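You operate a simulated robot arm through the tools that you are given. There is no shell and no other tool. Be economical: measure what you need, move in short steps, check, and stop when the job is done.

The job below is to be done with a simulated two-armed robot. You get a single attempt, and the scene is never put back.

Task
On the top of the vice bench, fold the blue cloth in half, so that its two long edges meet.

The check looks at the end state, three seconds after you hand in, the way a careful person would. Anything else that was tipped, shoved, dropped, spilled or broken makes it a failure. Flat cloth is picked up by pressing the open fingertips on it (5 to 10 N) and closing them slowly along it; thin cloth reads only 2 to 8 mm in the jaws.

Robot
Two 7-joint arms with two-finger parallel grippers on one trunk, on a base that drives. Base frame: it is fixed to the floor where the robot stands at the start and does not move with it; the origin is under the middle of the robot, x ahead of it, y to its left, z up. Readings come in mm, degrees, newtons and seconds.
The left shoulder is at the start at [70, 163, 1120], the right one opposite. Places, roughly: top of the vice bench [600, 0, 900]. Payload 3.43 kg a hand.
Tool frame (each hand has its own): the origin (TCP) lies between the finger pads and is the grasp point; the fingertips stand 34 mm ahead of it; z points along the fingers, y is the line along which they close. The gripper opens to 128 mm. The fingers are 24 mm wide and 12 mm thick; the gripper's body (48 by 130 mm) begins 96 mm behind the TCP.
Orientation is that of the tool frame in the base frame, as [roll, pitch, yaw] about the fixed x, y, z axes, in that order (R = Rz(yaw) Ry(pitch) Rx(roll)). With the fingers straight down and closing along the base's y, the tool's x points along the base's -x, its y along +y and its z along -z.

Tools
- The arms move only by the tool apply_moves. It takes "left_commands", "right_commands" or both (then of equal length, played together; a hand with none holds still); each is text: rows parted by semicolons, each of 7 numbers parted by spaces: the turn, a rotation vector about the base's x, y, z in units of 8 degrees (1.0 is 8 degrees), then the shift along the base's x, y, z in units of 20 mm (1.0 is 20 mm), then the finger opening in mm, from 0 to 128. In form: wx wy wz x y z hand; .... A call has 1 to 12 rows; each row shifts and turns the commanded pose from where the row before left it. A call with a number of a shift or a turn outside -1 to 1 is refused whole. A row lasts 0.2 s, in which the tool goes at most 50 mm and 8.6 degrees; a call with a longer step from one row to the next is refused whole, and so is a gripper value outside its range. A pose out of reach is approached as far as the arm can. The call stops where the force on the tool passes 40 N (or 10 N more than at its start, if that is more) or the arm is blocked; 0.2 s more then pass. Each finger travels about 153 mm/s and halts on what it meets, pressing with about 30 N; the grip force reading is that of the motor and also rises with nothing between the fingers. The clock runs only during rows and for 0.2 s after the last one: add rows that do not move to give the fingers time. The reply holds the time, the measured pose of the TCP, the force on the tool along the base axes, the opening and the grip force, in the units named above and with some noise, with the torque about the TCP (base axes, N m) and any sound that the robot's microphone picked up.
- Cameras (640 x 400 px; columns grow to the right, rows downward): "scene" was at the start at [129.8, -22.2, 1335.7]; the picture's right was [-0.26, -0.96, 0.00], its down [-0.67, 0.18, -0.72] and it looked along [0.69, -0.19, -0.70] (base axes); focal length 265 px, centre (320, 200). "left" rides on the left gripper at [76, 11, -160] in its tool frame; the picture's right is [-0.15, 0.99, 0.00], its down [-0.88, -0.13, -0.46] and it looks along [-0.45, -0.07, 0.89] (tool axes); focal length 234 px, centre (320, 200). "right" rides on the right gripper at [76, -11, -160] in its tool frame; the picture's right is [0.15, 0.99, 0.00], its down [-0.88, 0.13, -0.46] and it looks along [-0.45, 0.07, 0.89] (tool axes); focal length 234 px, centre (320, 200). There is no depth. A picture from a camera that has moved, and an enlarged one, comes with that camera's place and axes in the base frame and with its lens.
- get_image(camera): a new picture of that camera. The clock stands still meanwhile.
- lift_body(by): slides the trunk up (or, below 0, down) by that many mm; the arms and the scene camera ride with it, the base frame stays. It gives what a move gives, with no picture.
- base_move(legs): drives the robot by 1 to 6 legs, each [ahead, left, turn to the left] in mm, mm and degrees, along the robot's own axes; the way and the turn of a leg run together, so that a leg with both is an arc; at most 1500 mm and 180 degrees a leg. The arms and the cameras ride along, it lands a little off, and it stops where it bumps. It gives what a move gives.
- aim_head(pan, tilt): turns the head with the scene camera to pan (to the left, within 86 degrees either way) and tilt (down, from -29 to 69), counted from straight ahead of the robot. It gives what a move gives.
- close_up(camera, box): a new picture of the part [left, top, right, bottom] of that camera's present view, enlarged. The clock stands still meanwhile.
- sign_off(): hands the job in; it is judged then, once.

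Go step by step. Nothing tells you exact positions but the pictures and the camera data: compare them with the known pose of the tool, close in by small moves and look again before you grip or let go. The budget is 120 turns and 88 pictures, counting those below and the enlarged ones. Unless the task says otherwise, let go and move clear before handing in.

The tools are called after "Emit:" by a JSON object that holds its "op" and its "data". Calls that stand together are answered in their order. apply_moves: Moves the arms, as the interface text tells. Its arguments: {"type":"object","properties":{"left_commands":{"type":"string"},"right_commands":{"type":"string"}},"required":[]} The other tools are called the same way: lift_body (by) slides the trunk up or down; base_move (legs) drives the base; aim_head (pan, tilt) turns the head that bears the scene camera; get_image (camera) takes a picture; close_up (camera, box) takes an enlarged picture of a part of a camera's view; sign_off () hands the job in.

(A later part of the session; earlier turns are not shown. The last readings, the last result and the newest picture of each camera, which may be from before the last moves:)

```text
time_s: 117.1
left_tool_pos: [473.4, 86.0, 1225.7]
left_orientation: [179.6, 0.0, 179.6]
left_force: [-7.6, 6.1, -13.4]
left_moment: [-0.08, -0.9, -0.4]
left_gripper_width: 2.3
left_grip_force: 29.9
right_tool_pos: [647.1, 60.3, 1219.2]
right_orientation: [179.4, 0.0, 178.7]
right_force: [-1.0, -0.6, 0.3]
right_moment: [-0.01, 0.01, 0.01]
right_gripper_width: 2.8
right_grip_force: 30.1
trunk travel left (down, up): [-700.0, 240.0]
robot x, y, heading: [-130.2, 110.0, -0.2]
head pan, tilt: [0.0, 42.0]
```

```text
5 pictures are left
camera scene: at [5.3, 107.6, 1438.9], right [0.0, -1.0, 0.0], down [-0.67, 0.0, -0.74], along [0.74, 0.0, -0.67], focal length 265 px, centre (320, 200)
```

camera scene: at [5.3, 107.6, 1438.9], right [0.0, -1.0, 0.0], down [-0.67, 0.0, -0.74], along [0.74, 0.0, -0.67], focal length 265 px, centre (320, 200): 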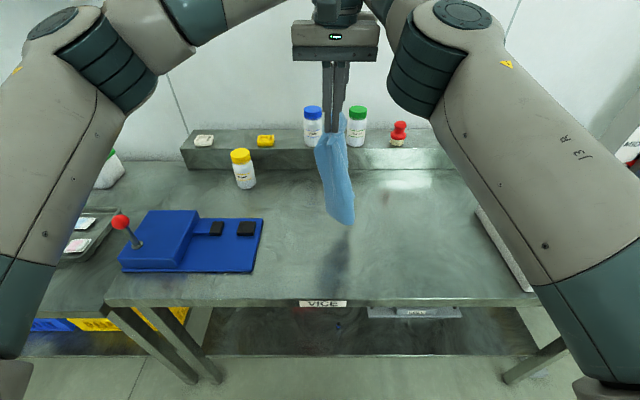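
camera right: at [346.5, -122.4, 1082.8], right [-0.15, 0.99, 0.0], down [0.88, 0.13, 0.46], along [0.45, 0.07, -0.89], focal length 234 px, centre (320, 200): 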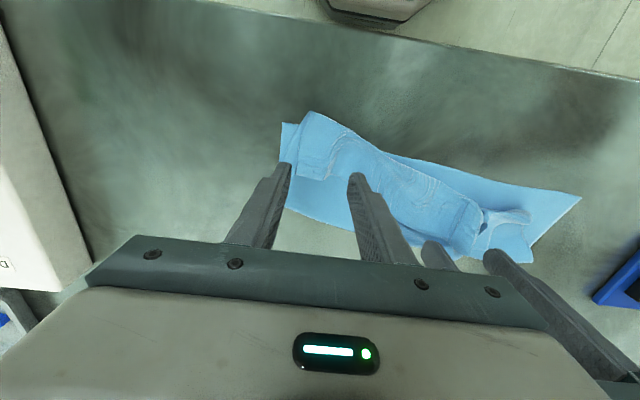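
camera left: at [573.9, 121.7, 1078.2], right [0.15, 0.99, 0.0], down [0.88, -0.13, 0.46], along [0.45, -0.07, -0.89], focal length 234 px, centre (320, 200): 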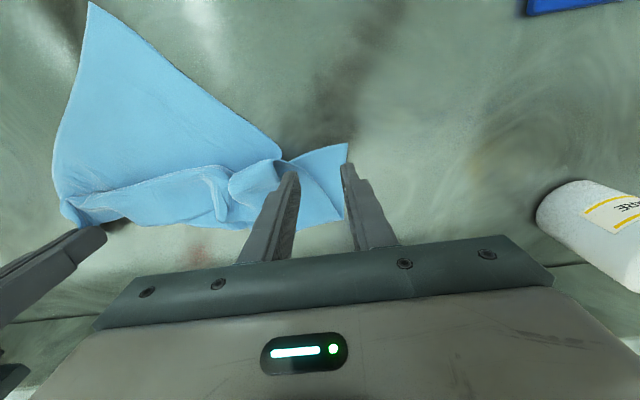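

The cloth hangs free; the force must be the left hand touching the right forearm. I'll ease the left hand away, then start laying the cloth down by lowering and driving right in steps.

Emit:
{"op": "apply_moves", "data": {"left_commands": "0 0 0 0 0.6 0 0;0 0 0 -0.2 0.4 0 0;0 0 0 0 0 0 0"}}

Emit:
{"op": "lift_body", "data": {"by": -50}}

Emit:
{"op": "base_move", "data": {"legs": [[0, -60, 0]]}}

Emit:
{"op": "lift_body", "data": {"by": -50}}

Emit:
{"op": "base_move", "data": {"legs": [[0, -60, 0]]}}

```text
time_s: 117.9
left_tool_pos: [470.5, 108.0, 1225.9]
left_orientation: [179.7, 0.0, 179.6]
left_force: [0.3, 0.4, 0.0]
left_moment: [-0.03, 0.01, 0.03]
left_gripper_width: 2.0
left_grip_force: 30.3
right_tool_pos: [645.4, 61.4, 1218.9]
right_orientation: [179.6, 0.0, 178.6]
right_force: [-0.2, -0.5, 0.4]
right_moment: [-0.04, 0.05, 0.0]
right_gripper_width: 2.5
right_grip_force: 29.8
trunk travel left (down, up): [-700.0, 240.0]
robot x, y, heading: [-132.9, 109.2, -0.1]
head pan, tilt: [0.0, 42.0]
```

```text
time_s: 118.8
left_tool_pos: [469.9, 107.0, 1175.6]
left_orientation: [179.6, 0.0, 179.6]
left_force: [0.8, -0.5, 0.4]
left_moment: [-0.01, -0.02, 0.04]
left_gripper_width: 2.6
left_grip_force: 30.1
right_tool_pos: [646.4, 60.7, 1168.8]
right_orientation: [179.5, 0.0, 178.5]
right_force: [0.0, 0.5, -0.4]
right_moment: [0.0, -0.01, -0.01]
right_gripper_width: 2.5
right_grip_force: 30.1
trunk travel left (down, up): [-650.0, 290.0]
robot x, y, heading: [-129.7, 107.8, 0.1]
head pan, tilt: [0.0, 42.0]
```

```text
time_s: 119.8
left_tool_pos: [469.2, 52.6, 1175.4]
left_orientation: [179.7, -0.1, 179.8]
left_force: [0.8, 0.3, -0.6]
left_moment: [0.0, 0.01, 0.01]
left_gripper_width: 1.8
left_grip_force: 29.6
right_tool_pos: [648.3, 5.5, 1169.6]
right_orientation: [179.7, 0.0, 178.8]
right_force: [0.1, 0.5, -0.9]
right_moment: [-0.01, 0.03, 0.04]
right_gripper_width: 2.6
right_grip_force: 30.0
trunk travel left (down, up): [-650.0, 290.0]
robot x, y, heading: [-126.3, 48.1, 0.1]
head pan, tilt: [0.0, 42.0]
```

```text
time_s: 120.7
left_tool_pos: [469.9, 50.1, 1125.1]
left_orientation: [179.6, 0.0, 179.8]
left_force: [-0.1, 0.4, 0.2]
left_moment: [-0.03, 0.0, 0.01]
left_gripper_width: 2.2
left_grip_force: 30.2
right_tool_pos: [646.5, 4.1, 1118.9]
right_orientation: [179.6, 0.1, 178.7]
right_force: [-1.2, 0.7, 0.2]
right_moment: [-0.02, 0.01, -0.01]
right_gripper_width: 2.6
right_grip_force: 30.2
trunk travel left (down, up): [-600.0, 340.0]
robot x, y, heading: [-131.5, 49.7, 0.3]
head pan, tilt: [0.0, 42.0]
```

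```text
time_s: 121.7
left_tool_pos: [469.2, -10.0, 1125.8]
left_orientation: [179.7, -0.1, 179.7]
left_force: [0.9, -0.1, -0.2]
left_moment: [0.04, -0.01, 0.01]
left_gripper_width: 2.3
left_grip_force: 29.9
right_tool_pos: [647.0, -55.5, 1117.3]
right_orientation: [179.7, 0.1, 178.7]
right_force: [-0.4, 0.4, 0.3]
right_moment: [-0.03, 0.0, 0.02]
right_gripper_width: 2.7
right_grip_force: 30.1
trunk travel left (down, up): [-600.0, 340.0]
robot x, y, heading: [-126.6, -8.7, 0.3]
head pan, tilt: [0.0, 42.0]
```

Forces are clean. Now I'll lower the last 215 mm with the arms while moving right, to lay the rest of the sheet.

Emit:
{"op": "apply_moves", "data": {"left_commands": "0 0 0 0 -0.7 -0.98 0;0 0 0 0 -0.7 -0.98 0;0 0 0 0 -0.7 -0.98 0;0 0 0 0 -0.7 -0.98 0;0 0 0 0 -0.75 -0.98 0;0 0 0 0 -0.75 -0.98 0;0 0 0 0 -0.75 -0.98 0;0 0 0 0 -0.8 -0.98 0;0 0 0 0 -0.8 -0.98 0;0 0 0 0 -0.8 -0.98 0;0 0 0 0 -0.8 -0.9 0;0 0 0 0 0 0 0", "right_commands": "0 0 0 0 -0.7 -0.95 0;0 0 0 0 -0.7 -0.95 0;0 0 0 0 -0.7 -0.95 0;0 0 0 0 -0.7 -0.95 0;0 0 0 0 -0.7 -0.95 0;0 0 0 0 -0.7 -0.95 0;0 0 0 0 -0.7 -0.95 0;0 0 0 0 -0.7 -0.95 0;0 0 0 0 -0.7 -0.95 0;0 0 0 0 -0.7 -0.95 0;0 0 0 0 -0.7 -0.9 0;0 0 0 0 0 0 0"}}

```text
time_s: 124.3
left_tool_pos: [470.4, -173.8, 912.8]
left_orientation: [179.7, -0.1, 179.8]
left_force: [-0.4, 0.6, -0.3]
left_moment: [-0.05, -0.01, 0.04]
left_gripper_width: 2.2
left_grip_force: 29.9
right_tool_pos: [648.6, -209.2, 910.7]
right_orientation: [179.7, 0.0, 178.9]
right_force: [-0.3, -0.2, -0.6]
right_moment: [-0.04, 0.0, -0.02]
right_gripper_width: 2.4
right_grip_force: 29.9
trunk travel left (down, up): [-600.0, 340.0]
robot x, y, heading: [-126.4, -10.5, 0.5]
head pan, tilt: [0.0, 42.0]
```

Nearly down. I'll drag a little to the right to straighten, even up the hands, lower, and take a look.

Emit:
{"op": "base_move", "data": {"legs": [[0, -35, 0]]}}

Emit:
{"op": "apply_moves", "data": {"left_commands": "0 0 0 0 -0.6 -0.2 0;0 0 0 -0.2 -0.5 -0.3 0;0 0 0 0 0 0 0", "right_commands": "0 0 0 0 0 -0.2 0;0 0 0 0 0 -0.3 0;0 0 0 0 0 0 0"}}

Emit:
{"op": "close_up", "data": {"camera": "scene", "box": [180, 110, 420, 260]}}

```text
time_s: 125.2
left_tool_pos: [470.4, -208.3, 912.6]
left_orientation: [179.6, -0.1, 179.7]
left_force: [-0.6, -1.1, 0.1]
left_moment: [0.0, -0.01, 0.02]
left_gripper_width: 2.1
left_grip_force: 29.6
right_tool_pos: [648.4, -243.2, 910.7]
right_orientation: [179.6, 0.1, 178.9]
right_force: [0.0, 0.5, -0.7]
right_moment: [-0.02, 0.04, -0.03]
right_gripper_width: 2.5
right_grip_force: 29.6
trunk travel left (down, up): [-600.0, 340.0]
robot x, y, heading: [-128.4, -43.6, 0.2]
head pan, tilt: [0.0, 42.0]
```

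```text
time_s: 126.0
left_tool_pos: [466.0, -229.0, 901.5]
left_orientation: [179.6, 0.0, 179.9]
left_force: [1.1, -0.1, 0.7]
left_moment: [-0.03, -0.04, 0.02]
left_gripper_width: 2.1
left_grip_force: 30.6
right_tool_pos: [648.3, -240.6, 901.3]
right_orientation: [179.6, -0.1, 178.9]
right_force: [0.2, -0.8, 0.9]
right_moment: [-0.03, 0.03, 0.01]
right_gripper_width: 2.4
right_grip_force: 29.7
trunk travel left (down, up): [-600.0, 340.0]
robot x, y, heading: [-132.0, -38.9, 0.5]
head pan, tilt: [0.0, 42.0]
```

```text
2.67 times, centred on (300, 185) of scene
camera zoom: at [5.1, -43.9, 1338.9], right [0.0, -1.0, 0.0], down [-0.67, 0.0, -0.74], along [0.74, 0.0, -0.67], focal length 707 px, centre (373, 240)
```

zoom: 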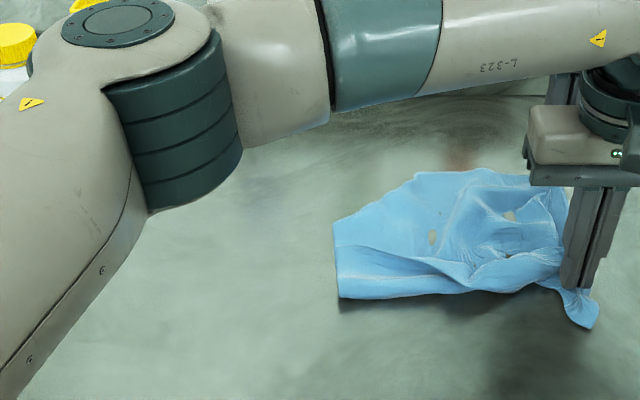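

The left end has come down still folded over, since the hanging edge was not taut. I'll redo it better: raise everything with the trunk alone (arms fixed), pull the top edge taut by force, and then lay it down in fine steps.

Emit:
{"op": "lift_body", "data": {"by": 310}}

Emit:
{"op": "apply_moves", "data": {"left_commands": "0 0 0 -0.4 0 0 0;0 0 0 -0.4 0 0 0;0 0 0 -0.3 0 0 0;0 0 0 0 0 0 0"}}

```text
time_s: 129.1
left_tool_pos: [466.1, -230.0, 1210.8]
left_orientation: [179.6, -0.2, 179.8]
left_force: [0.5, 1.0, -0.9]
left_moment: [0.04, -0.02, 0.02]
left_gripper_width: 2.0
left_grip_force: 30.0
right_tool_pos: [647.2, -242.1, 1210.4]
right_orientation: [179.5, 0.0, 178.9]
right_force: [-1.0, 0.4, -0.4]
right_moment: [-0.03, 0.0, 0.06]
right_gripper_width: 2.6
right_grip_force: 29.9
trunk travel left (down, up): [-910.0, 30.0]
robot x, y, heading: [-128.3, -45.0, 0.1]
head pan, tilt: [0.0, 42.0]
```

```text
time_s: 130.1
left_tool_pos: [444.5, -228.3, 1211.2]
left_orientation: [179.6, 0.2, 179.9]
left_force: [18.5, -0.7, 0.5]
left_moment: [-0.06, -0.67, 0.13]
left_gripper_width: 2.1
left_grip_force: 30.2
right_tool_pos: [646.5, -241.0, 1210.7]
right_orientation: [179.6, -0.1, 179.0]
right_force: [-20.0, 1.2, -1.4]
right_moment: [0.0, 0.59, 0.03]
right_gripper_width: 2.3
right_grip_force: 30.4
trunk travel left (down, up): [-910.0, 30.0]
robot x, y, heading: [-130.5, -43.3, 0.0]
head pan, tilt: [0.0, 42.0]
```

Taut at about 200 mm. I'll back off to a light tension, level the hands, and drive left so the hanging sheet can be laid back down towards the right.

Emit:
{"op": "apply_moves", "data": {"left_commands": "0 0 0 0.12 -0.3 0 0;0 0 0 0 -0.3 0 0;0 0 0 0 0 0 0;0 0 0 0 0 0 0"}}

Emit:
{"op": "base_move", "data": {"legs": [[0, 150, 0], [0, 140, 0]]}}

Emit:
{"op": "get_image", "data": {"camera": "scene"}}

```text
time_s: 131.1
left_tool_pos: [446.3, -241.4, 1211.6]
left_orientation: [179.6, 0.0, 179.8]
left_force: [17.2, 0.1, 0.0]
left_moment: [0.02, -0.6, 0.11]
left_gripper_width: 2.3
left_grip_force: 30.2
right_tool_pos: [646.3, -242.1, 1210.9]
right_orientation: [179.6, 0.0, 179.0]
right_force: [-16.3, 0.3, -0.2]
right_moment: [-0.01, 0.53, 0.02]
right_gripper_width: 2.2
right_grip_force: 29.8
trunk travel left (down, up): [-910.0, 30.0]
robot x, y, heading: [-129.9, -44.8, 0.1]
head pan, tilt: [0.0, 42.0]
```

```text
time_s: 133.4
left_tool_pos: [445.8, 51.1, 1211.1]
left_orientation: [179.5, 0.0, -180.0]
left_force: [17.6, 1.0, 0.4]
left_moment: [0.05, -0.63, 0.1]
left_gripper_width: 2.2
left_grip_force: 29.5
right_tool_pos: [646.4, 51.8, 1211.6]
right_orientation: [179.5, 0.0, 179.0]
right_force: [-17.7, -0.5, -0.6]
right_moment: [0.03, 0.51, 0.06]
right_gripper_width: 2.7
right_grip_force: 30.1
trunk travel left (down, up): [-910.0, 30.0]
robot x, y, heading: [-131.5, 245.2, 0.3]
head pan, tilt: [0.0, 42.0]
```

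```text
3 pictures are left
camera scene: at [4.3, 247.0, 1648.9], right [0.0, -1.0, 0.0], down [-0.67, 0.0, -0.74], along [0.74, 0.0, -0.67], focal length 265 px, centre (320, 200)
```

scene: 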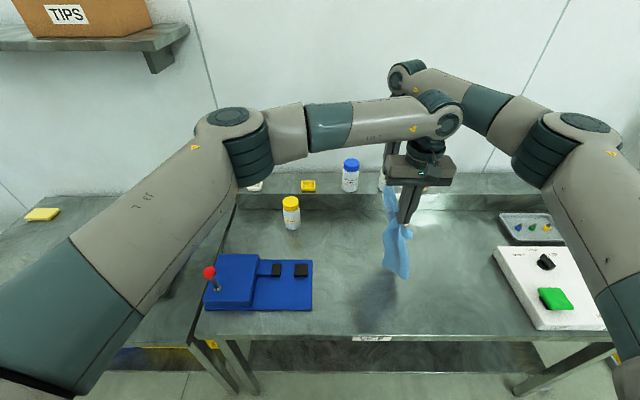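

The sheet hangs clear of everything. I'll now lay it down in alternating small steps of lowering and driving right.

Emit:
{"op": "lift_body", "data": {"by": -35}}

Emit:
{"op": "base_move", "data": {"legs": [[0, -20, 0]]}}

Emit:
{"op": "lift_body", "data": {"by": -25}}

Emit:
{"op": "base_move", "data": {"legs": [[0, -28, 0]]}}

Emit:
{"op": "lift_body", "data": {"by": -25}}

Emit:
{"op": "base_move", "data": {"legs": [[0, -28, 0]]}}

Emit:
{"op": "lift_body", "data": {"by": -25}}

Emit:
{"op": "base_move", "data": {"legs": [[0, -28, 0]]}}

Emit:
{"op": "lift_body", "data": {"by": -28}}

Emit:
{"op": "base_move", "data": {"legs": [[0, -28, 0]]}}

Emit:
{"op": "lift_body", "data": {"by": -28}}

Emit:
{"op": "base_move", "data": {"legs": [[0, -28, 0]]}}

Emit:
{"op": "lift_body", "data": {"by": -28}}

Emit:
{"op": "base_move", "data": {"legs": [[0, -28, 0]]}}

Emit:
{"op": "lift_body", "data": {"by": -28}}

Emit:
{"op": "base_move", "data": {"legs": [[0, -28, 0]]}}

Emit:
{"op": "lift_body", "data": {"by": -28}}

Emit:
{"op": "base_move", "data": {"legs": [[0, -28, 0]]}}

Emit:
{"op": "lift_body", "data": {"by": -28}}

Emit:
{"op": "base_move", "data": {"legs": [[0, -28, 0]]}}

Emit:
{"op": "lift_body", "data": {"by": -25}}

Emit:
{"op": "base_move", "data": {"legs": [[0, -25, 0]]}}

```text
time_s: 134.2
left_tool_pos: [445.9, 54.0, 1177.2]
left_orientation: [179.6, 0.1, -179.9]
left_force: [15.0, 0.0, -0.5]
left_moment: [0.02, -0.54, 0.08]
left_gripper_width: 2.3
left_grip_force: 29.8
right_tool_pos: [646.3, 53.3, 1177.2]
right_orientation: [179.5, -0.1, 179.1]
right_force: [-15.2, -0.3, -0.5]
right_moment: [-0.02, 0.45, 0.0]
right_gripper_width: 2.5
right_grip_force: 30.0
trunk travel left (down, up): [-875.0, 65.0]
robot x, y, heading: [-129.8, 247.1, 0.2]
head pan, tilt: [0.0, 42.0]
```

```text
time_s: 134.9
left_tool_pos: [446.3, 39.4, 1179.5]
left_orientation: [179.8, 0.0, -179.8]
left_force: [16.1, 0.2, 0.8]
left_moment: [-0.05, -0.58, 0.05]
left_gripper_width: 2.1
left_grip_force: 30.5
right_tool_pos: [645.9, 39.6, 1177.4]
right_orientation: [179.9, 0.0, 179.2]
right_force: [-16.3, -0.7, -0.8]
right_moment: [-0.08, 0.45, -0.02]
right_gripper_width: 2.5
right_grip_force: 29.9
trunk travel left (down, up): [-875.0, 65.0]
robot x, y, heading: [-131.9, 226.9, 0.9]
head pan, tilt: [0.0, 42.0]
```

```text
time_s: 135.7
left_tool_pos: [447.3, 36.3, 1151.5]
left_orientation: [179.7, 0.1, -179.7]
left_force: [13.0, 0.1, 0.1]
left_moment: [-0.02, -0.48, 0.08]
left_gripper_width: 2.1
left_grip_force: 30.1
right_tool_pos: [647.3, 36.9, 1151.0]
right_orientation: [179.7, -0.1, 179.2]
right_force: [-13.6, 0.6, -1.1]
right_moment: [-0.03, 0.39, 0.01]
right_gripper_width: 2.5
right_grip_force: 30.2
trunk travel left (down, up): [-850.0, 90.0]
robot x, y, heading: [-127.5, 228.0, 0.5]
head pan, tilt: [0.0, 42.0]
```

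```text
time_s: 136.5
left_tool_pos: [447.9, 13.5, 1153.3]
left_orientation: [179.9, 0.0, -179.7]
left_force: [14.2, 0.4, -0.3]
left_moment: [-0.07, -0.5, 0.09]
left_gripper_width: 2.0
left_grip_force: 29.6
right_tool_pos: [647.3, 15.9, 1152.4]
right_orientation: [179.9, -0.1, 179.4]
right_force: [-14.0, 0.6, -0.5]
right_moment: [-0.13, 0.41, 0.01]
right_gripper_width: 2.9
right_grip_force: 30.2
trunk travel left (down, up): [-850.0, 90.0]
robot x, y, heading: [-128.1, 201.1, 0.4]
head pan, tilt: [0.0, 42.0]
```

```text
time_s: 137.2
left_tool_pos: [449.4, 8.7, 1127.1]
left_orientation: [179.6, 0.1, -179.6]
left_force: [11.5, 0.4, 0.2]
left_moment: [0.02, -0.42, 0.06]
left_gripper_width: 2.2
left_grip_force: 30.0
right_tool_pos: [648.0, 11.1, 1126.0]
right_orientation: [179.6, -0.1, 179.4]
right_force: [-11.8, -1.1, -0.2]
right_moment: [-0.04, 0.32, 0.0]
right_gripper_width: 2.5
right_grip_force: 29.6
trunk travel left (down, up): [-825.0, 115.0]
robot x, y, heading: [-126.2, 203.9, 0.5]
head pan, tilt: [0.0, 42.0]
```

```text
time_s: 138.0
left_tool_pos: [448.5, -13.1, 1128.1]
left_orientation: [179.9, 0.1, -179.5]
left_force: [11.8, 1.3, 1.6]
left_moment: [-0.08, -0.44, 0.04]
left_gripper_width: 2.5
left_grip_force: 30.0
right_tool_pos: [647.0, -10.2, 1128.2]
right_orientation: [179.8, 0.0, 179.5]
right_force: [-12.8, 1.1, 0.7]
right_moment: [-0.1, 0.39, 0.03]
right_gripper_width: 2.6
right_grip_force: 29.8
trunk travel left (down, up): [-825.0, 115.0]
robot x, y, heading: [-126.6, 172.7, 0.5]
head pan, tilt: [0.0, 42.0]
```

```text
time_s: 138.7
left_tool_pos: [449.4, -16.8, 1102.9]
left_orientation: [179.6, 0.2, -179.5]
left_force: [11.1, 0.2, 0.0]
left_moment: [0.0, -0.37, 0.06]
left_gripper_width: 2.2
left_grip_force: 30.1
right_tool_pos: [648.7, -14.2, 1100.8]
right_orientation: [179.6, -0.1, 179.6]
right_force: [-11.2, -0.8, -0.5]
right_moment: [-0.03, 0.34, 0.02]
right_gripper_width: 2.8
right_grip_force: 30.3
trunk travel left (down, up): [-800.0, 140.0]
robot x, y, heading: [-129.9, 174.9, 0.6]
head pan, tilt: [0.0, 42.0]
```

```text
time_s: 139.6
left_tool_pos: [449.1, -38.6, 1103.2]
left_orientation: [179.7, 0.0, -179.4]
left_force: [11.9, 0.8, -0.3]
left_moment: [-0.06, -0.4, 0.07]
left_gripper_width: 2.2
left_grip_force: 29.9
right_tool_pos: [647.2, -34.9, 1102.7]
right_orientation: [179.8, -0.1, 179.7]
right_force: [-12.6, 0.3, 0.1]
right_moment: [-0.14, 0.37, 0.02]
right_gripper_width: 2.5
right_grip_force: 30.0
trunk travel left (down, up): [-800.0, 140.0]
robot x, y, heading: [-132.7, 147.7, 0.7]
head pan, tilt: [0.0, 42.0]
```

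```text
time_s: 140.3
left_tool_pos: [450.2, -42.8, 1074.7]
left_orientation: [179.5, 0.1, -179.3]
left_force: [10.1, 0.4, 0.7]
left_moment: [0.07, -0.34, 0.04]
left_gripper_width: 2.3
left_grip_force: 29.9
right_tool_pos: [647.0, -39.5, 1074.3]
right_orientation: [179.5, -0.1, 179.7]
right_force: [-9.8, -0.2, -0.7]
right_moment: [-0.03, 0.29, -0.01]
right_gripper_width: 2.6
right_grip_force: 29.6
trunk travel left (down, up): [-772.0, 168.0]
robot x, y, heading: [-130.1, 146.2, 0.6]
head pan, tilt: [0.0, 42.0]
```

```text
time_s: 141.1
left_tool_pos: [450.4, -64.3, 1075.4]
left_orientation: [179.8, 0.1, -179.2]
left_force: [10.2, 0.7, 0.1]
left_moment: [-0.07, -0.38, 0.01]
left_gripper_width: 2.2
left_grip_force: 30.7
right_tool_pos: [648.3, -59.8, 1074.7]
right_orientation: [179.8, 0.0, 179.9]
right_force: [-10.5, 0.6, -1.2]
right_moment: [-0.07, 0.32, 0.01]
right_gripper_width: 2.6
right_grip_force: 30.0
trunk travel left (down, up): [-772.0, 168.0]
robot x, y, heading: [-130.2, 124.8, 0.9]
head pan, tilt: [0.0, 42.0]
```

```text
time_s: 141.8
left_tool_pos: [450.6, -68.0, 1046.7]
left_orientation: [179.6, 0.1, -179.2]
left_force: [8.7, 0.3, 0.3]
left_moment: [0.01, -0.32, 0.05]
left_gripper_width: 2.0
left_grip_force: 30.3
right_tool_pos: [648.0, -64.8, 1046.0]
right_orientation: [179.5, 0.0, 179.8]
right_force: [-9.3, -1.3, 0.1]
right_moment: [-0.01, 0.27, 0.04]
right_gripper_width: 2.5
right_grip_force: 29.7
trunk travel left (down, up): [-744.0, 196.0]
robot x, y, heading: [-131.2, 121.6, 0.9]
head pan, tilt: [0.0, 42.0]
```

```text
time_s: 142.7
left_tool_pos: [451.0, -91.7, 1047.5]
left_orientation: [179.8, 0.0, -179.0]
left_force: [8.8, 1.4, 1.5]
left_moment: [-0.03, -0.31, 0.04]
left_gripper_width: 2.1
left_grip_force: 30.6
right_tool_pos: [648.3, -85.7, 1048.0]
right_orientation: [179.7, -0.1, -179.9]
right_force: [-10.5, 0.1, 0.1]
right_moment: [-0.09, 0.3, 0.02]
right_gripper_width: 2.3
right_grip_force: 30.2
trunk travel left (down, up): [-744.0, 196.0]
robot x, y, heading: [-129.1, 91.8, 0.6]
head pan, tilt: [0.0, 42.0]
```

```text
time_s: 143.4
left_tool_pos: [452.7, -95.5, 1016.8]
left_orientation: [179.5, 0.1, -179.0]
left_force: [8.4, 0.2, 0.4]
left_moment: [0.06, -0.34, 0.04]
left_gripper_width: 2.3
left_grip_force: 29.9
right_tool_pos: [648.8, -89.9, 1017.6]
right_orientation: [179.5, 0.1, -179.9]
right_force: [-8.4, -1.0, -1.0]
right_moment: [0.01, 0.25, 0.01]
right_gripper_width: 2.9
right_grip_force: 29.9
trunk travel left (down, up): [-716.0, 224.0]
robot x, y, heading: [-129.2, 92.7, 0.7]
head pan, tilt: [0.0, 42.0]
```

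```text
time_s: 144.2
left_tool_pos: [453.0, -117.2, 1019.4]
left_orientation: [179.7, 0.1, -178.8]
left_force: [8.4, 0.7, 0.9]
left_moment: [-0.07, -0.27, 0.06]
left_gripper_width: 2.2
left_grip_force: 30.4
right_tool_pos: [650.3, -111.7, 1018.8]
right_orientation: [179.8, 0.1, -179.8]
right_force: [-8.4, -0.4, -0.5]
right_moment: [-0.09, 0.28, 0.0]
right_gripper_width: 2.5
right_grip_force: 29.9
trunk travel left (down, up): [-716.0, 224.0]
robot x, y, heading: [-127.3, 69.9, 1.1]
head pan, tilt: [0.0, 42.0]
```

```text
time_s: 144.9
left_tool_pos: [453.2, -120.7, 989.9]
left_orientation: [179.5, 0.1, -178.9]
left_force: [8.5, 0.6, 0.6]
left_moment: [0.03, -0.31, 0.06]
left_gripper_width: 2.1
left_grip_force: 30.0
right_tool_pos: [649.6, -115.0, 989.6]
right_orientation: [179.5, -0.1, -179.8]
right_force: [-8.7, -0.1, 0.4]
right_moment: [0.04, 0.23, 0.0]
right_gripper_width: 2.6
right_grip_force: 29.7
trunk travel left (down, up): [-688.0, 252.0]
robot x, y, heading: [-126.6, 68.0, 0.8]
head pan, tilt: [0.0, 42.0]
```

```text
time_s: 145.8
left_tool_pos: [454.0, -143.2, 991.4]
left_orientation: [179.8, 0.1, -178.8]
left_force: [7.9, 0.7, 0.7]
left_moment: [-0.05, -0.28, 0.04]
left_gripper_width: 2.1
left_grip_force: 29.9
right_tool_pos: [650.1, -138.4, 991.2]
right_orientation: [179.7, 0.0, -179.6]
right_force: [-7.6, 0.9, 0.6]
right_moment: [-0.08, 0.24, 0.02]
right_gripper_width: 2.6
right_grip_force: 29.7
trunk travel left (down, up): [-688.0, 252.0]
robot x, y, heading: [-131.0, 38.6, 0.9]
head pan, tilt: [0.0, 42.0]
```

```text
time_s: 146.5
left_tool_pos: [453.8, -146.3, 961.8]
left_orientation: [179.6, 0.2, -178.7]
left_force: [7.5, -0.6, 0.7]
left_moment: [0.01, -0.27, 0.04]
left_gripper_width: 2.5
left_grip_force: 30.6
right_tool_pos: [649.1, -140.8, 963.7]
right_orientation: [179.5, 0.0, -179.6]
right_force: [-6.6, -0.6, 0.1]
right_moment: [0.05, 0.24, 0.02]
right_gripper_width: 2.7
right_grip_force: 29.9
trunk travel left (down, up): [-660.0, 280.0]
robot x, y, heading: [-126.3, 38.3, 1.0]
head pan, tilt: [0.0, 42.0]
```

```text
time_s: 147.3
left_tool_pos: [454.9, -169.4, 963.6]
left_orientation: [179.7, 0.1, -178.7]
left_force: [6.6, 0.8, 0.1]
left_moment: [-0.03, -0.25, 0.0]
left_gripper_width: 2.2
left_grip_force: 29.6
right_tool_pos: [650.4, -162.4, 964.0]
right_orientation: [179.7, 0.1, -179.4]
right_force: [-6.6, 0.6, 0.0]
right_moment: [-0.1, 0.25, 0.0]
right_gripper_width: 2.7
right_grip_force: 29.7
trunk travel left (down, up): [-660.0, 280.0]
robot x, y, heading: [-128.2, 15.2, 1.2]
head pan, tilt: [0.0, 42.0]
```

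```text
time_s: 148.1
left_tool_pos: [455.1, -171.3, 935.4]
left_orientation: [179.5, 0.1, -178.6]
left_force: [6.5, 0.0, -0.1]
left_moment: [0.0, -0.24, 0.02]
left_gripper_width: 2.4
left_grip_force: 30.7
right_tool_pos: [649.3, -164.9, 933.3]
right_orientation: [179.6, 0.0, -179.5]
right_force: [-6.9, -0.6, 0.7]
right_moment: [-0.03, 0.23, 0.02]
right_gripper_width: 2.9
right_grip_force: 30.2
trunk travel left (down, up): [-632.0, 308.0]
robot x, y, heading: [-129.4, 11.0, 1.1]
head pan, tilt: [0.0, 42.0]
```

```text
time_s: 148.9
left_tool_pos: [455.3, -196.6, 934.3]
left_orientation: [179.5, 0.1, -178.4]
left_force: [7.1, 0.5, -0.5]
left_moment: [0.04, -0.23, 0.01]
left_gripper_width: 2.2
left_grip_force: 30.2
right_tool_pos: [651.5, -189.3, 934.4]
right_orientation: [179.6, 0.1, -179.4]
right_force: [-6.6, 0.6, 0.0]
right_moment: [-0.02, 0.21, -0.01]
right_gripper_width: 2.9
right_grip_force: 29.8
trunk travel left (down, up): [-632.0, 308.0]
robot x, y, heading: [-127.2, -17.4, 1.0]
head pan, tilt: [0.0, 42.0]
```

```text
time_s: 149.6
left_tool_pos: [456.3, -196.6, 910.5]
left_orientation: [179.5, 0.2, -178.4]
left_force: [5.8, 1.3, 0.7]
left_moment: [0.01, -0.22, 0.0]
left_gripper_width: 2.3
left_grip_force: 30.3
right_tool_pos: [650.4, -190.3, 909.5]
right_orientation: [179.5, 0.0, -179.4]
right_force: [-5.9, -1.0, 0.6]
right_moment: [0.0, 0.17, 0.02]
right_gripper_width: 2.4
right_grip_force: 30.3
trunk travel left (down, up): [-607.0, 333.0]
robot x, y, heading: [-127.1, -14.4, 1.2]
head pan, tilt: [0.0, 42.0]
```

```text
time_s: 150.4
left_tool_pos: [456.8, -220.3, 910.8]
left_orientation: [179.6, 0.2, -178.5]
left_force: [6.2, -0.4, 0.1]
left_moment: [0.05, -0.22, 0.0]
left_gripper_width: 2.0
left_grip_force: 29.7
right_tool_pos: [653.3, -211.6, 910.3]
right_orientation: [179.6, 0.2, -179.3]
right_force: [-6.5, 0.6, 1.2]
right_moment: [0.01, 0.21, -0.01]
right_gripper_width: 2.6
right_grip_force: 29.9
trunk travel left (down, up): [-607.0, 333.0]
robot x, y, heading: [-125.7, -37.8, 1.2]
head pan, tilt: [0.0, 42.0]
```

The sheet was laid under light tension all the way. I'll set it down and use one picture to check.

Emit:
{"op": "lift_body", "data": {"by": -9}}

Emit:
{"op": "close_up", "data": {"camera": "scene", "box": [180, 110, 420, 260]}}

```text
time_s: 151.0
left_tool_pos: [456.3, -220.5, 900.8]
left_orientation: [179.5, 0.1, -178.5]
left_force: [7.1, 1.3, 4.2]
left_moment: [0.04, -0.3, 0.04]
left_gripper_width: 2.2
left_grip_force: 29.8
right_tool_pos: [650.9, -213.3, 901.4]
right_orientation: [179.5, 0.1, -179.2]
right_force: [-6.1, -0.4, 1.5]
right_moment: [-0.01, 0.21, -0.02]
right_gripper_width: 2.5
right_grip_force: 29.7
trunk travel left (down, up): [-598.0, 342.0]
robot x, y, heading: [-128.4, -37.9, 0.9]
head pan, tilt: [0.0, 42.0]
```

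```text
2.67 times, centred on (300, 185) of scene
camera zoom: at [6.4, -36.9, 1337.0], right [0.02, -1.0, 0.0], down [-0.67, -0.01, -0.74], along [0.74, 0.01, -0.67], focal length 707 px, centre (373, 240)
```

zoom: 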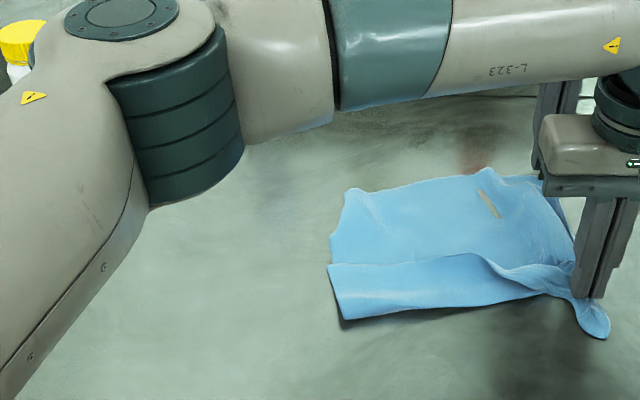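

The near long edge is already lying folded over on top (free edge x ≈ 496, fold x ≈ 425), with the far edge at x ≈ 612–650. That is a part-finished fold in the right sense, so I'll release the left, move it above the near-left end of the flap, and use one picture there.

Emit:
{"op": "apply_moves", "data": {"left_commands": "0 0 0 0.1 0 -0.1 2;0 0 0 0 0 0 14;0 0 0 0 0 0 28;0 0 0 0 0 0 34;0 0 0 0 0 0.6 34;0 0 0 0 0 1 34;0 0 0 0 0 1 34;0 0 0 0 0.9 0.6 44;0 0 0 0.3 1 0 44;0 0 0 0.4 1 0 44;0 0 0 0.4 1 0 44;0 0 0 0.4 1 0 44"}}

Emit:
{"op": "apply_moves", "data": {"left_commands": "0 0 0 0.2 1 0 44;0 0 0 0 1 0 44;0 0 0 0 1 0 44;0 0 0 0 1 0 44;0 0 0 0 0.7 0 44;0 0 0 0 0 0 44"}}

Emit:
{"op": "get_image", "data": {"camera": "left"}}

```text
time_s: 153.6
left_tool_pos: [486.7, -122.3, 963.8]
left_orientation: [179.6, 0.3, -178.4]
left_force: [0.8, 0.4, 0.1]
left_moment: [0.01, -0.01, 0.03]
left_gripper_width: 43.9
left_grip_force: 0.1
right_tool_pos: [651.8, -213.7, 901.2]
right_orientation: [179.5, 0.0, -179.4]
right_force: [0.2, -0.3, 1.6]
right_moment: [-0.01, 0.01, 0.02]
right_gripper_width: 2.6
right_grip_force: 29.4
trunk travel left (down, up): [-598.0, 342.0]
robot x, y, heading: [-125.1, -40.7, 1.1]
head pan, tilt: [0.0, 42.0]
```

```text
time_s: 155.0
left_tool_pos: [491.0, -28.4, 963.4]
left_orientation: [179.5, 0.1, -178.5]
left_force: [-0.1, -0.7, 0.6]
left_moment: [0.0, -0.03, 0.03]
left_gripper_width: 43.8
left_grip_force: 0.1
right_tool_pos: [651.7, -213.6, 900.5]
right_orientation: [179.5, 0.2, -179.3]
right_force: [-0.2, 0.6, 1.6]
right_moment: [0.03, 0.04, -0.02]
right_gripper_width: 2.6
right_grip_force: 30.1
trunk travel left (down, up): [-598.0, 342.0]
robot x, y, heading: [-128.0, -39.3, 1.2]
head pan, tilt: [0.0, 42.0]
```

```text
1 pictures are left
camera left: at [415.0, -19.8, 1123.2], right [0.12, 0.99, 0.01], down [0.88, -0.11, 0.46], along [0.45, -0.05, -0.89], focal length 234 px, centre (320, 200)
```

left: 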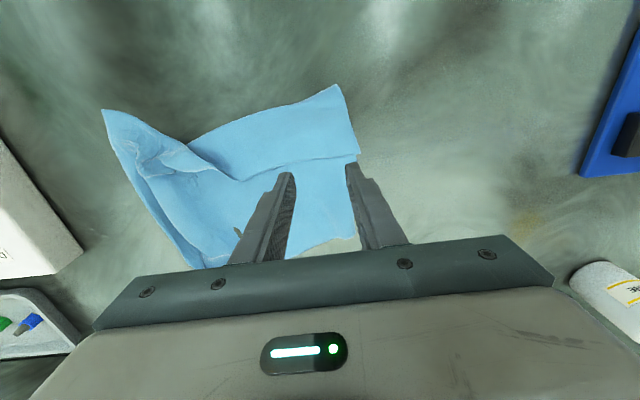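

This view is very useful: near-left corner at about (498, 15) lies on top, far-left at (610, 9), and near-right corner flat at (415, −244). I'll pinch the flap at its left end and the near-right corner, then carry both forward together to the far edge. First, lower the left onto the flap and free the right hand.

Emit:
{"op": "apply_moves", "data": {"left_commands": "0 0 0 0 0 -1 46;0 0 0 0 0 -1 46;0 0 0 0 0 -0.9 46;0 0 0 0 0 -0.2 46;0 0 0 0 0 0 46", "right_commands": "0 0 0 0 0 0 10;0 0 0 0 0 0 24;0 0 0 0 0 0 34;0 0 0 0 0 0.8 34;0 0 0 0 0 1 34"}}

Emit:
{"op": "apply_moves", "data": {"right_commands": "0 0 0 0 0 1 36;0 0 0 -1 0 0 38;0 0 0 -1 0 0 38;0 0 0 -1 0 0 38;0 0 0 -1 0 0 38;0 0 0 -1 0 0 38;0 0 0 -1 0 0 38;0 0 0 -1 0 0 38;0 0 0 -1 0 0 38;0 0 0 -1 -0.1 0 38;0 0 0 -1 -0.2 0 38;0 0 0 -0.25 0 0 38"}}

```text
time_s: 156.2
left_tool_pos: [490.9, -29.0, 899.3]
left_orientation: [179.5, 0.1, -178.5]
left_force: [0.0, 0.2, -0.4]
left_moment: [0.03, 0.03, -0.05]
left_gripper_width: 45.8
left_grip_force: 0.1
right_tool_pos: [650.4, -213.7, 937.1]
right_orientation: [179.5, 0.1, -179.3]
right_force: [0.7, -0.4, -0.5]
right_moment: [-0.01, -0.02, 0.0]
right_gripper_width: 34.0
right_grip_force: 0.1
trunk travel left (down, up): [-598.0, 342.0]
robot x, y, heading: [-124.8, -39.3, 1.3]
head pan, tilt: [0.0, 42.0]
```

```text
time_s: 158.8
left_tool_pos: [492.4, -28.5, 899.6]
left_orientation: [179.5, 0.1, -178.5]
left_force: [-0.2, -0.6, -1.1]
left_moment: [-0.02, -0.03, -0.04]
left_gripper_width: 46.0
left_grip_force: 0.0
right_tool_pos: [447.7, -219.6, 957.1]
right_orientation: [179.6, 0.0, -179.3]
right_force: [-0.1, 0.0, -0.4]
right_moment: [0.0, 0.01, 0.02]
right_gripper_width: 38.0
right_grip_force: 0.1
trunk travel left (down, up): [-598.0, 342.0]
robot x, y, heading: [-123.0, -38.3, 1.1]
head pan, tilt: [0.0, 42.0]
```

Now both press down to gentle contact.

Emit:
{"op": "apply_moves", "data": {"left_commands": "0 0 0 0 0 -0.05 46;0 0 0 0 0 -0.05 46;0 0 0 0 0 0 46;0 0 0 0 0 0 46;0 0 0 0 0 0 46", "right_commands": "0 0 0 0 0 -1 38;0 0 0 0 0 -1 38;0 0 0 0 0 -0.7 38;0 0 0 0 0 -0.2 38;0 0 0 0 0 0 38"}}

```text
time_s: 160.0
left_tool_pos: [492.5, -29.2, 898.7]
left_orientation: [179.5, 0.2, -178.5]
left_force: [-0.1, 1.1, -0.7]
left_moment: [0.02, -0.03, -0.02]
left_gripper_width: 46.0
left_grip_force: 0.1
right_tool_pos: [446.9, -218.2, 899.5]
right_orientation: [179.6, 0.2, -179.3]
right_force: [-0.4, 0.1, 0.2]
right_moment: [0.01, 0.01, 0.03]
right_gripper_width: 38.1
right_grip_force: 0.0
trunk travel left (down, up): [-598.0, 342.0]
robot x, y, heading: [-125.7, -39.5, 1.4]
head pan, tilt: [0.0, 42.0]
```

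Emit:
{"op": "apply_moves", "data": {"left_commands": "0 0 0 0 0 -0.05 46;0 0 0 0 0 -0.03 46;0 0 0 0 0 0 46", "right_commands": "0 0 0 0 0 -0.1 38;0 0 0 0 0 -0.05 38;0 0 0 0 0 0 38"}}

```text
time_s: 160.8
left_tool_pos: [492.3, -29.0, 897.2]
left_orientation: [179.6, 0.0, -178.5]
left_force: [-0.4, 0.0, 0.5]
left_moment: [0.02, 0.0, -0.01]
left_gripper_width: 45.7
left_grip_force: 0.1
right_tool_pos: [445.9, -218.7, 896.2]
right_orientation: [179.6, 0.2, -179.3]
right_force: [1.0, 0.1, 2.0]
right_moment: [-0.01, -0.03, 0.05]
right_gripper_width: 37.6
right_grip_force: 0.1
trunk travel left (down, up): [-598.0, 342.0]
robot x, y, heading: [-125.9, -38.1, 1.1]
head pan, tilt: [0.0, 42.0]
```

Emit:
{"op": "apply_moves", "data": {"left_commands": "0 0 0 0 0 -0.06 46;0 0 0 0 0 0 46", "right_commands": "0 0 0 0 0 -0.03 38;0 0 0 0 0 0 38"}}

```text
time_s: 161.4
left_tool_pos: [492.0, -27.0, 895.8]
left_orientation: [179.6, 0.2, -178.5]
left_force: [0.7, -0.1, 4.7]
left_moment: [-0.05, -0.02, 0.01]
left_gripper_width: 45.8
left_grip_force: 0.0
right_tool_pos: [446.2, -219.2, 895.7]
right_orientation: [179.5, 0.1, -179.3]
right_force: [1.6, 1.2, 5.4]
right_moment: [-0.11, -0.06, 0.01]
right_gripper_width: 37.7
right_grip_force: 0.0
trunk travel left (down, up): [-598.0, 342.0]
robot x, y, heading: [-128.3, -37.5, 1.0]
head pan, tilt: [0.0, 42.0]
```

Both press at about 5 N. Closing very slowly.

Emit:
{"op": "apply_moves", "data": {"left_commands": "0 0 0 0 0 -0.01 44;0 0 0 0 0 0 42;0 0 0 0 0 0 40;0 0 0 0 0 0 38;0 0 0 0 0 0 36;0 0 0 0 0 0 34;0 0 0 0 0 0 32;0 0 0 0 0 0 30;0 0 0 0 0 0 28;0 0 0 0 0 0 26;0 0 0 0 0 0 24;0 0 0 0 0 0 22", "right_commands": "0 0 0 0 0 0 36;0 0 0 0 0 0 34.5;0 0 0 0 0 0 33;0 0 0 0 0 0 31.5;0 0 0 0 0 0 30;0 0 0 0 0 0 28.5;0 0 0 0 0 0 27;0 0 0 0 0 0 25.5;0 0 0 0 0 0 24;0 0 0 0 0 0 22.5;0 0 0 0 0 0 21;0 0 0 0 0 0 20"}}

Emit:
{"op": "apply_moves", "data": {"left_commands": "0 0 0 0 0 0 20;0 0 0 0 0 0 18;0 0 0 0 0 0 16;0 0 0 0 0 0 14;0 0 0 0 0 0 12;0 0 0 0 0 0 10;0 0 0 0 0 0 8;0 0 0 0 0 0 6;0 0 0 0 0 0 4;0 0 0 0 0 0 2;0 0 0 0 0 0 0;0 0 0 0 0 0 0", "right_commands": "0 0 0 0 0 0 18;0 0 0 0 0 0 16;0 0 0 0 0 0 14;0 0 0 0 0 0 12;0 0 0 0 0 0 10;0 0 0 0 0 0 8;0 0 0 0 0 0 6;0 0 0 0 0 0 4;0 0 0 0 0 0 2;0 0 0 0 0 0 0;0 0 0 0 0 0 0;0 0 0 0 0 0 0"}}

```text
time_s: 164.0
left_tool_pos: [491.4, -28.7, 896.6]
left_orientation: [179.5, 0.3, -178.6]
left_force: [-1.1, -0.3, 9.5]
left_moment: [0.03, 0.05, 0.03]
left_gripper_width: 22.4
left_grip_force: 0.1
right_tool_pos: [444.9, -219.4, 895.9]
right_orientation: [179.5, 0.1, -179.3]
right_force: [0.0, -0.3, 4.5]
right_moment: [-0.05, -0.04, -0.05]
right_gripper_width: 20.5
right_grip_force: 0.3
trunk travel left (down, up): [-598.0, 342.0]
robot x, y, heading: [-127.0, -35.7, 1.1]
head pan, tilt: [0.0, 42.0]
```

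```text
time_s: 166.6
left_tool_pos: [491.8, -29.3, 896.4]
left_orientation: [179.7, 0.1, -178.5]
left_force: [-1.4, -7.2, 6.3]
left_moment: [-0.25, 0.08, 0.06]
left_gripper_width: 2.6
left_grip_force: 30.3
right_tool_pos: [447.6, -219.0, 896.8]
right_orientation: [179.4, 0.1, -179.3]
right_force: [1.5, 6.1, 3.9]
right_moment: [0.19, -0.05, 0.03]
right_gripper_width: 1.9
right_grip_force: 30.2
trunk travel left (down, up): [-598.0, 342.0]
robot x, y, heading: [-124.5, -37.5, 0.9]
head pan, tilt: [0.0, 42.0]
```

Both caught (2.6 and 1.9 mm) with the edge taut between them. Now I'll carry the whole near edge forward over to the far edge in one arc.

Emit:
{"op": "apply_moves", "data": {"left_commands": "0 0 0 0 -0.1 0.5 0;0 0 0 0.2 -0.05 0.7 0;0 0 0 0.4 0 0.7 0;0 0 0 0.5 0 0.5 0;0 0 0 0.6 0 0.3 0;0 0 0 0.6 0 0 0;0 0 0 0.7 0 -0.2 0;0 0 0 0.7 0 -0.4 0;0 0 0 0.7 0 -0.5 0;0 0 0 0.6 0 -0.5 0;0 0 0 0.5 0 -0.5 0;0 0 0 0.4 0 -0.3 0", "right_commands": "0 0 0 0.3 0.15 1 0;0 0 0 0.7 0.15 1 0;0 0 0 0.9 0.15 1 0;0 0 0 0.9 0 0.8 0;0 0 0 0.9 0 0.6 0;0 0 0 0.9 0 0.2 0;0 0 0 0.9 0 -0.3 0;0 0 0 0.9 0 -0.6 0;0 0 0 0.8 0 -0.9 0;0 0 0 0.7 0 -0.9 0;0 0 0 0.7 0 -0.9 0;0 0 0 0.6 0 -0.5 0"}}

```text
time_s: 169.2
left_tool_pos: [610.5, -32.5, 901.8]
left_orientation: [179.5, 0.1, -178.5]
left_force: [-0.2, -0.3, 0.7]
left_moment: [-0.01, 0.01, 0.01]
left_gripper_width: 2.5
left_grip_force: 30.2
right_tool_pos: [630.2, -212.0, 907.9]
right_orientation: [179.5, 0.0, -179.3]
right_force: [0.0, -0.4, 0.9]
right_moment: [0.0, 0.0, 0.01]
right_gripper_width: 2.1
right_grip_force: 30.0
trunk travel left (down, up): [-598.0, 342.0]
robot x, y, heading: [-127.4, -35.1, 1.0]
head pan, tilt: [0.0, 42.0]
```

Both still hold, right over the far edge. I'll lower, release slowly and rise straight up.

Emit:
{"op": "apply_moves", "data": {"left_commands": "0 0 0 0 0 -0.1 2;0 0 0 0 0 -0.1 2;0 0 0 0 0 0 8;0 0 0 0 0 0 14;0 0 0 0 0 0 20;0 0 0 0 0 0 24;0 0 0 0 0 0.4 24;0 0 0 0 0 0.8 24;0 0 0 0 0 1 24;0 0 0 0 0.5 1 24;0 0 0 0 1 1 24;0 0 0 0 1 0.5 0", "right_commands": "0 0 0 0 0 -0.25 2;0 0 0 0 0 -0.15 2;0 0 0 0 0 0 8;0 0 0 0 0 0 14;0 0 0 0 0 0 20;0 0 0 0 0 0 24;0 0 0 0 0 0.4 24;0 0 0 0 0 0.8 24;0 0 0 0 0 0.8 24;0 0 0 0 0 0 10;0 0 0 0 0 0 10;0 0 0 0 0 0 10"}}

```text
time_s: 171.8
left_tool_pos: [608.6, 17.6, 990.7]
left_orientation: [179.6, 0.0, -178.5]
left_force: [0.2, -0.2, 0.0]
left_moment: [-0.02, 0.0, -0.01]
left_gripper_width: 0.1
left_grip_force: 30.1
right_tool_pos: [629.0, -210.0, 937.4]
right_orientation: [179.5, 0.0, -179.4]
right_force: [0.1, -0.2, 0.2]
right_moment: [-0.02, 0.0, -0.01]
right_gripper_width: 10.0
right_grip_force: 0.0
trunk travel left (down, up): [-598.0, 342.0]
robot x, y, heading: [-125.8, -39.2, 1.1]
head pan, tilt: [0.0, 42.0]
```

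I'll move the right hand clear and spend the last picture on the whole result from the left wrist.

Emit:
{"op": "apply_moves", "data": {"right_commands": "0 0 0 0 -0.4 1 10;0 0 0 0 -1 1 10;0 0 0 0 -1 1 10;0 0 0 0 -1 0 10;0 0 0 0 -1 0 10;0 0 0 0 -1 0 10;0 0 0 0 0 0 10"}}

Emit:
{"op": "close_up", "data": {"camera": "left", "box": [64, 20, 400, 230]}}

```text
time_s: 173.4
left_tool_pos: [609.6, 18.4, 990.7]
left_orientation: [179.5, 0.2, -178.6]
left_force: [-0.1, -0.2, -0.1]
left_moment: [0.01, -0.01, 0.05]
left_gripper_width: 0.1
left_grip_force: 29.8
right_tool_pos: [632.0, -315.9, 999.2]
right_orientation: [179.5, -0.1, -179.1]
right_force: [-0.3, -0.4, -0.8]
right_moment: [-0.03, 0.03, -0.02]
right_gripper_width: 10.0
right_grip_force: 0.1
trunk travel left (down, up): [-598.0, 342.0]
robot x, y, heading: [-126.0, -37.2, 1.1]
head pan, tilt: [0.0, 42.0]
```

```text
1.90 times, centred on (232, 125) of left
camera zoom: at [533.8, 26.3, 1150.7], right [0.12, 0.99, 0.01], down [0.88, -0.11, 0.46], along [0.45, -0.05, -0.89], focal length 446 px, centre (488, 343)
```

zoom: 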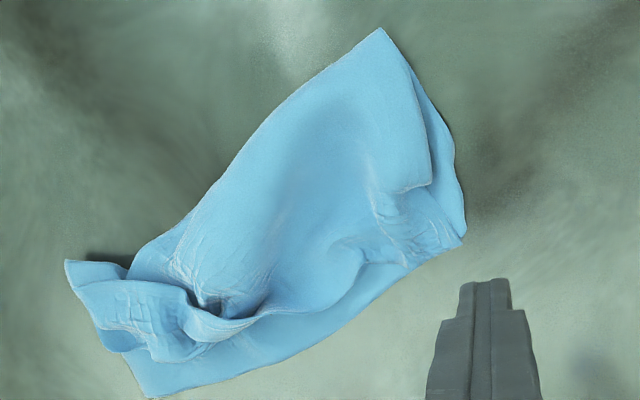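

The fold is largely there: left end aligned, but the right end of the top layer is curled back, with its free edge near x ≈ 600 at y ≈ −225 and its bend near x ≈ 655. I'll pinch that free edge shallowly with the right hand and turn it over to the far edge.

Emit:
{"op": "apply_moves", "data": {"right_commands": "0 0 0 -0.3 0.9 0 36;0 0 0 -0.3 0.9 0 40;0 0 0 -0.3 0.9 0 40;0 0 0 -0.3 0.9 0 40;0 0 0 -0.1 0.95 0 40;0 0 0 0 0 -1 40;0 0 0 0 0 -1 40;0 0 0 0 0 -1 40;0 0 0 0 0 -1 40;0 0 0 0 0 -0.5 40;0 0 0 0 0 0 40"}}

Emit:
{"op": "apply_moves", "data": {"right_commands": "0 0 0 0 0 -0.15 40;0 0 0 0 0 -0.1 40;0 0 0 0 0 0 40"}}

```text
time_s: 175.8
left_tool_pos: [610.0, 18.2, 991.2]
left_orientation: [179.5, 0.0, -178.6]
left_force: [0.0, -0.2, -0.1]
left_moment: [-0.01, 0.0, -0.01]
left_gripper_width: 0.0
left_grip_force: 30.1
right_tool_pos: [604.3, -226.7, 909.0]
right_orientation: [179.6, 0.1, -179.3]
right_force: [-0.2, 0.2, 0.2]
right_moment: [-0.02, 0.02, -0.02]
right_gripper_width: 40.0
right_grip_force: 0.0
trunk travel left (down, up): [-598.0, 342.0]
robot x, y, heading: [-129.4, -40.9, 1.0]
head pan, tilt: [0.0, 42.0]
```

```text
time_s: 176.6
left_tool_pos: [611.7, 17.7, 990.5]
left_orientation: [179.6, 0.1, -178.5]
left_force: [0.3, 0.3, -0.4]
left_moment: [0.03, 0.02, 0.01]
left_gripper_width: 0.0
left_grip_force: 29.8
right_tool_pos: [604.5, -227.2, 904.1]
right_orientation: [179.5, 0.1, -179.3]
right_force: [-0.2, 0.1, -0.1]
right_moment: [0.0, -0.01, -0.01]
right_gripper_width: 39.7
right_grip_force: 0.0
trunk travel left (down, up): [-598.0, 342.0]
robot x, y, heading: [-127.8, -36.7, 1.1]
head pan, tilt: [0.0, 42.0]
```

Emit:
{"op": "apply_moves", "data": {"right_commands": "0 0 0 0 0 -0.15 40;0 0 0 0 0 -0.1 40;0 0 0 0 0 0 40"}}

Emit:
{"op": "apply_moves", "data": {"right_commands": "0 0 0 0 0 -0.05 40;0 0 0 0 0 0 40"}}

```text
time_s: 177.4
left_tool_pos: [608.8, 16.9, 991.0]
left_orientation: [179.5, 0.1, -178.4]
left_force: [0.0, -0.4, -0.6]
left_moment: [-0.02, 0.0, -0.03]
left_gripper_width: 0.2
left_grip_force: 30.0
right_tool_pos: [605.6, -227.4, 897.6]
right_orientation: [179.5, 0.1, -179.3]
right_force: [-0.1, 0.4, 2.6]
right_moment: [0.06, -0.03, -0.01]
right_gripper_width: 40.0
right_grip_force: 0.1
trunk travel left (down, up): [-598.0, 342.0]
robot x, y, heading: [-125.1, -37.9, 1.3]
head pan, tilt: [0.0, 42.0]
```

```text
time_s: 178.0
left_tool_pos: [609.3, 19.0, 991.3]
left_orientation: [179.6, 0.1, -178.4]
left_force: [0.3, -0.2, 0.2]
left_moment: [-0.01, 0.02, -0.01]
left_gripper_width: 0.0
left_grip_force: 30.3
right_tool_pos: [604.3, -227.4, 897.7]
right_orientation: [179.5, 0.1, -179.2]
right_force: [1.7, -0.9, 7.0]
right_moment: [0.07, -0.08, -0.02]
right_gripper_width: 40.0
right_grip_force: 0.1
trunk travel left (down, up): [-598.0, 342.0]
robot x, y, heading: [-126.6, -40.5, 1.3]
head pan, tilt: [0.0, 42.0]
```

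Contact at 7 N. I'll ease slightly and close slowly.

Emit:
{"op": "apply_moves", "data": {"right_commands": "0 0 0 0 0 0.02 38;0 0 0 0 0 0 36;0 0 0 0 0 0 34;0 0 0 0 0 0 32;0 0 0 0 0 0 30;0 0 0 0 0 0 28;0 0 0 0 0 0 26;0 0 0 0 0 0 24;0 0 0 0 0 0 22;0 0 0 0 0 0 20;0 0 0 0 0 0 18;0 0 0 0 0 0 16"}}

Emit:
{"op": "apply_moves", "data": {"right_commands": "0 0 0 0 0 0 14;0 0 0 0 0 0 12;0 0 0 0 0 0 10;0 0 0 0 0 0 8;0 0 0 0 0 0 6;0 0 0 0 0 0 4;0 0 0 0 0 0 2;0 0 0 0 0 0 0;0 0 0 0 0 0 0"}}

```text
time_s: 180.6
left_tool_pos: [610.0, 17.5, 991.1]
left_orientation: [179.6, 0.2, -178.4]
left_force: [0.1, -0.1, 0.5]
left_moment: [-0.05, -0.01, -0.01]
left_gripper_width: 0.0
left_grip_force: 30.4
right_tool_pos: [604.7, -227.8, 898.1]
right_orientation: [179.6, 0.1, -179.4]
right_force: [0.6, -0.7, 3.7]
right_moment: [-0.02, -0.03, 0.04]
right_gripper_width: 15.3
right_grip_force: 0.1
trunk travel left (down, up): [-598.0, 342.0]
robot x, y, heading: [-126.8, -38.4, 1.3]
head pan, tilt: [0.0, 42.0]
```

```text
time_s: 182.6
left_tool_pos: [608.1, 17.6, 992.2]
left_orientation: [179.5, 0.2, -178.6]
left_force: [0.4, -0.1, -0.2]
left_moment: [0.02, 0.01, 0.03]
left_gripper_width: 0.0
left_grip_force: 30.0
right_tool_pos: [604.2, -228.4, 897.3]
right_orientation: [179.5, 0.1, -179.3]
right_force: [-0.6, -0.3, 5.2]
right_moment: [0.02, 0.0, 0.03]
right_gripper_width: 3.3
right_grip_force: 30.4
trunk travel left (down, up): [-598.0, 342.0]
robot x, y, heading: [-131.0, -38.7, 1.3]
head pan, tilt: [0.0, 42.0]
```

Caught (3.3 mm). I'll turn it over in a low arc to the far edge, lower and release.

Emit:
{"op": "apply_moves", "data": {"right_commands": "0 0 0 0 0 0.6 0;0 0 0 0.3 0 0.8 0;0 0 0 0.5 0 0.5 0;0 0 0 0.6 0 0.1 0;0 0 0 0.6 0 -0.3 0;0 0 0 0.6 0 -0.6 0;0 0 0 0.5 0 -0.7 0;0 0 0 0 0 -0.3 0;0 0 0 0 0 0 0"}}

Emit:
{"op": "apply_moves", "data": {"right_commands": "0 0 0 0 0 0 2;0 0 0 0 0 0 8;0 0 0 0 0 0 14;0 0 0 0 0 0 20;0 0 0 0 0 0 24;0 0 0 0 0 0.4 24;0 0 0 0 0 0.8 24;0 0 0 0 0 0.4 0;0 0 0 0 0 0 0"}}

```text
time_s: 184.6
left_tool_pos: [608.6, 18.9, 991.0]
left_orientation: [179.5, 0.1, -178.6]
left_force: [0.0, 0.0, -0.5]
left_moment: [0.0, -0.01, -0.01]
left_gripper_width: 0.0
left_grip_force: 29.8
right_tool_pos: [665.7, -227.1, 901.1]
right_orientation: [179.5, 0.1, -179.4]
right_force: [-0.1, -0.6, 2.3]
right_moment: [-0.03, -0.02, -0.01]
right_gripper_width: 3.3
right_grip_force: 30.2
trunk travel left (down, up): [-598.0, 342.0]
robot x, y, heading: [-127.9, -37.9, 0.8]
head pan, tilt: [0.0, 42.0]
```

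```text
time_s: 186.6
left_tool_pos: [609.7, 18.6, 990.8]
left_orientation: [179.5, 0.2, -178.5]
left_force: [-0.3, 0.3, 0.3]
left_moment: [0.02, 0.01, 0.01]
left_gripper_width: 0.0
left_grip_force: 30.2
right_tool_pos: [666.2, -228.2, 931.3]
right_orientation: [179.6, 0.0, -179.4]
right_force: [-0.2, -0.1, -0.1]
right_moment: [0.02, 0.03, 0.0]
right_gripper_width: 1.9
right_grip_force: 29.9
trunk travel left (down, up): [-598.0, 342.0]
robot x, y, heading: [-127.4, -38.1, 1.2]
head pan, tilt: [0.0, 42.0]
```

The reading of 1.9 mm suggests a bit of cloth came up with the fingers. I'll lower, open wide and rise open.

Emit:
{"op": "apply_moves", "data": {"right_commands": "0 0 0 0 0 -0.8 0;0 0 0 0 0 -0.6 0;0 0 0 0 0 0 10;0 0 0 0 0 0 25;0 0 0 0 0 0 40;0 0 0 0 0 0 50;0 0 0 0 0 0.5 50;0 0 0 0 0 0.8 50;0 0 0 0 0 1 50;0 0 0 0 0 1 50;0 0 0 0 0 1 50"}}

```text
time_s: 189.0
left_tool_pos: [608.2, 17.6, 991.1]
left_orientation: [179.7, 0.2, -178.5]
left_force: [0.9, 0.4, -0.3]
left_moment: [-0.02, 0.01, 0.01]
left_gripper_width: 0.1
left_grip_force: 30.2
right_tool_pos: [667.7, -227.4, 989.2]
right_orientation: [179.5, 0.1, -179.2]
right_force: [0.8, -0.4, 0.2]
right_moment: [-0.01, 0.01, -0.01]
right_gripper_width: 49.8
right_grip_force: 0.1
trunk travel left (down, up): [-598.0, 342.0]
robot x, y, heading: [-128.6, -38.9, 1.0]
head pan, tilt: [0.0, 42.0]
```

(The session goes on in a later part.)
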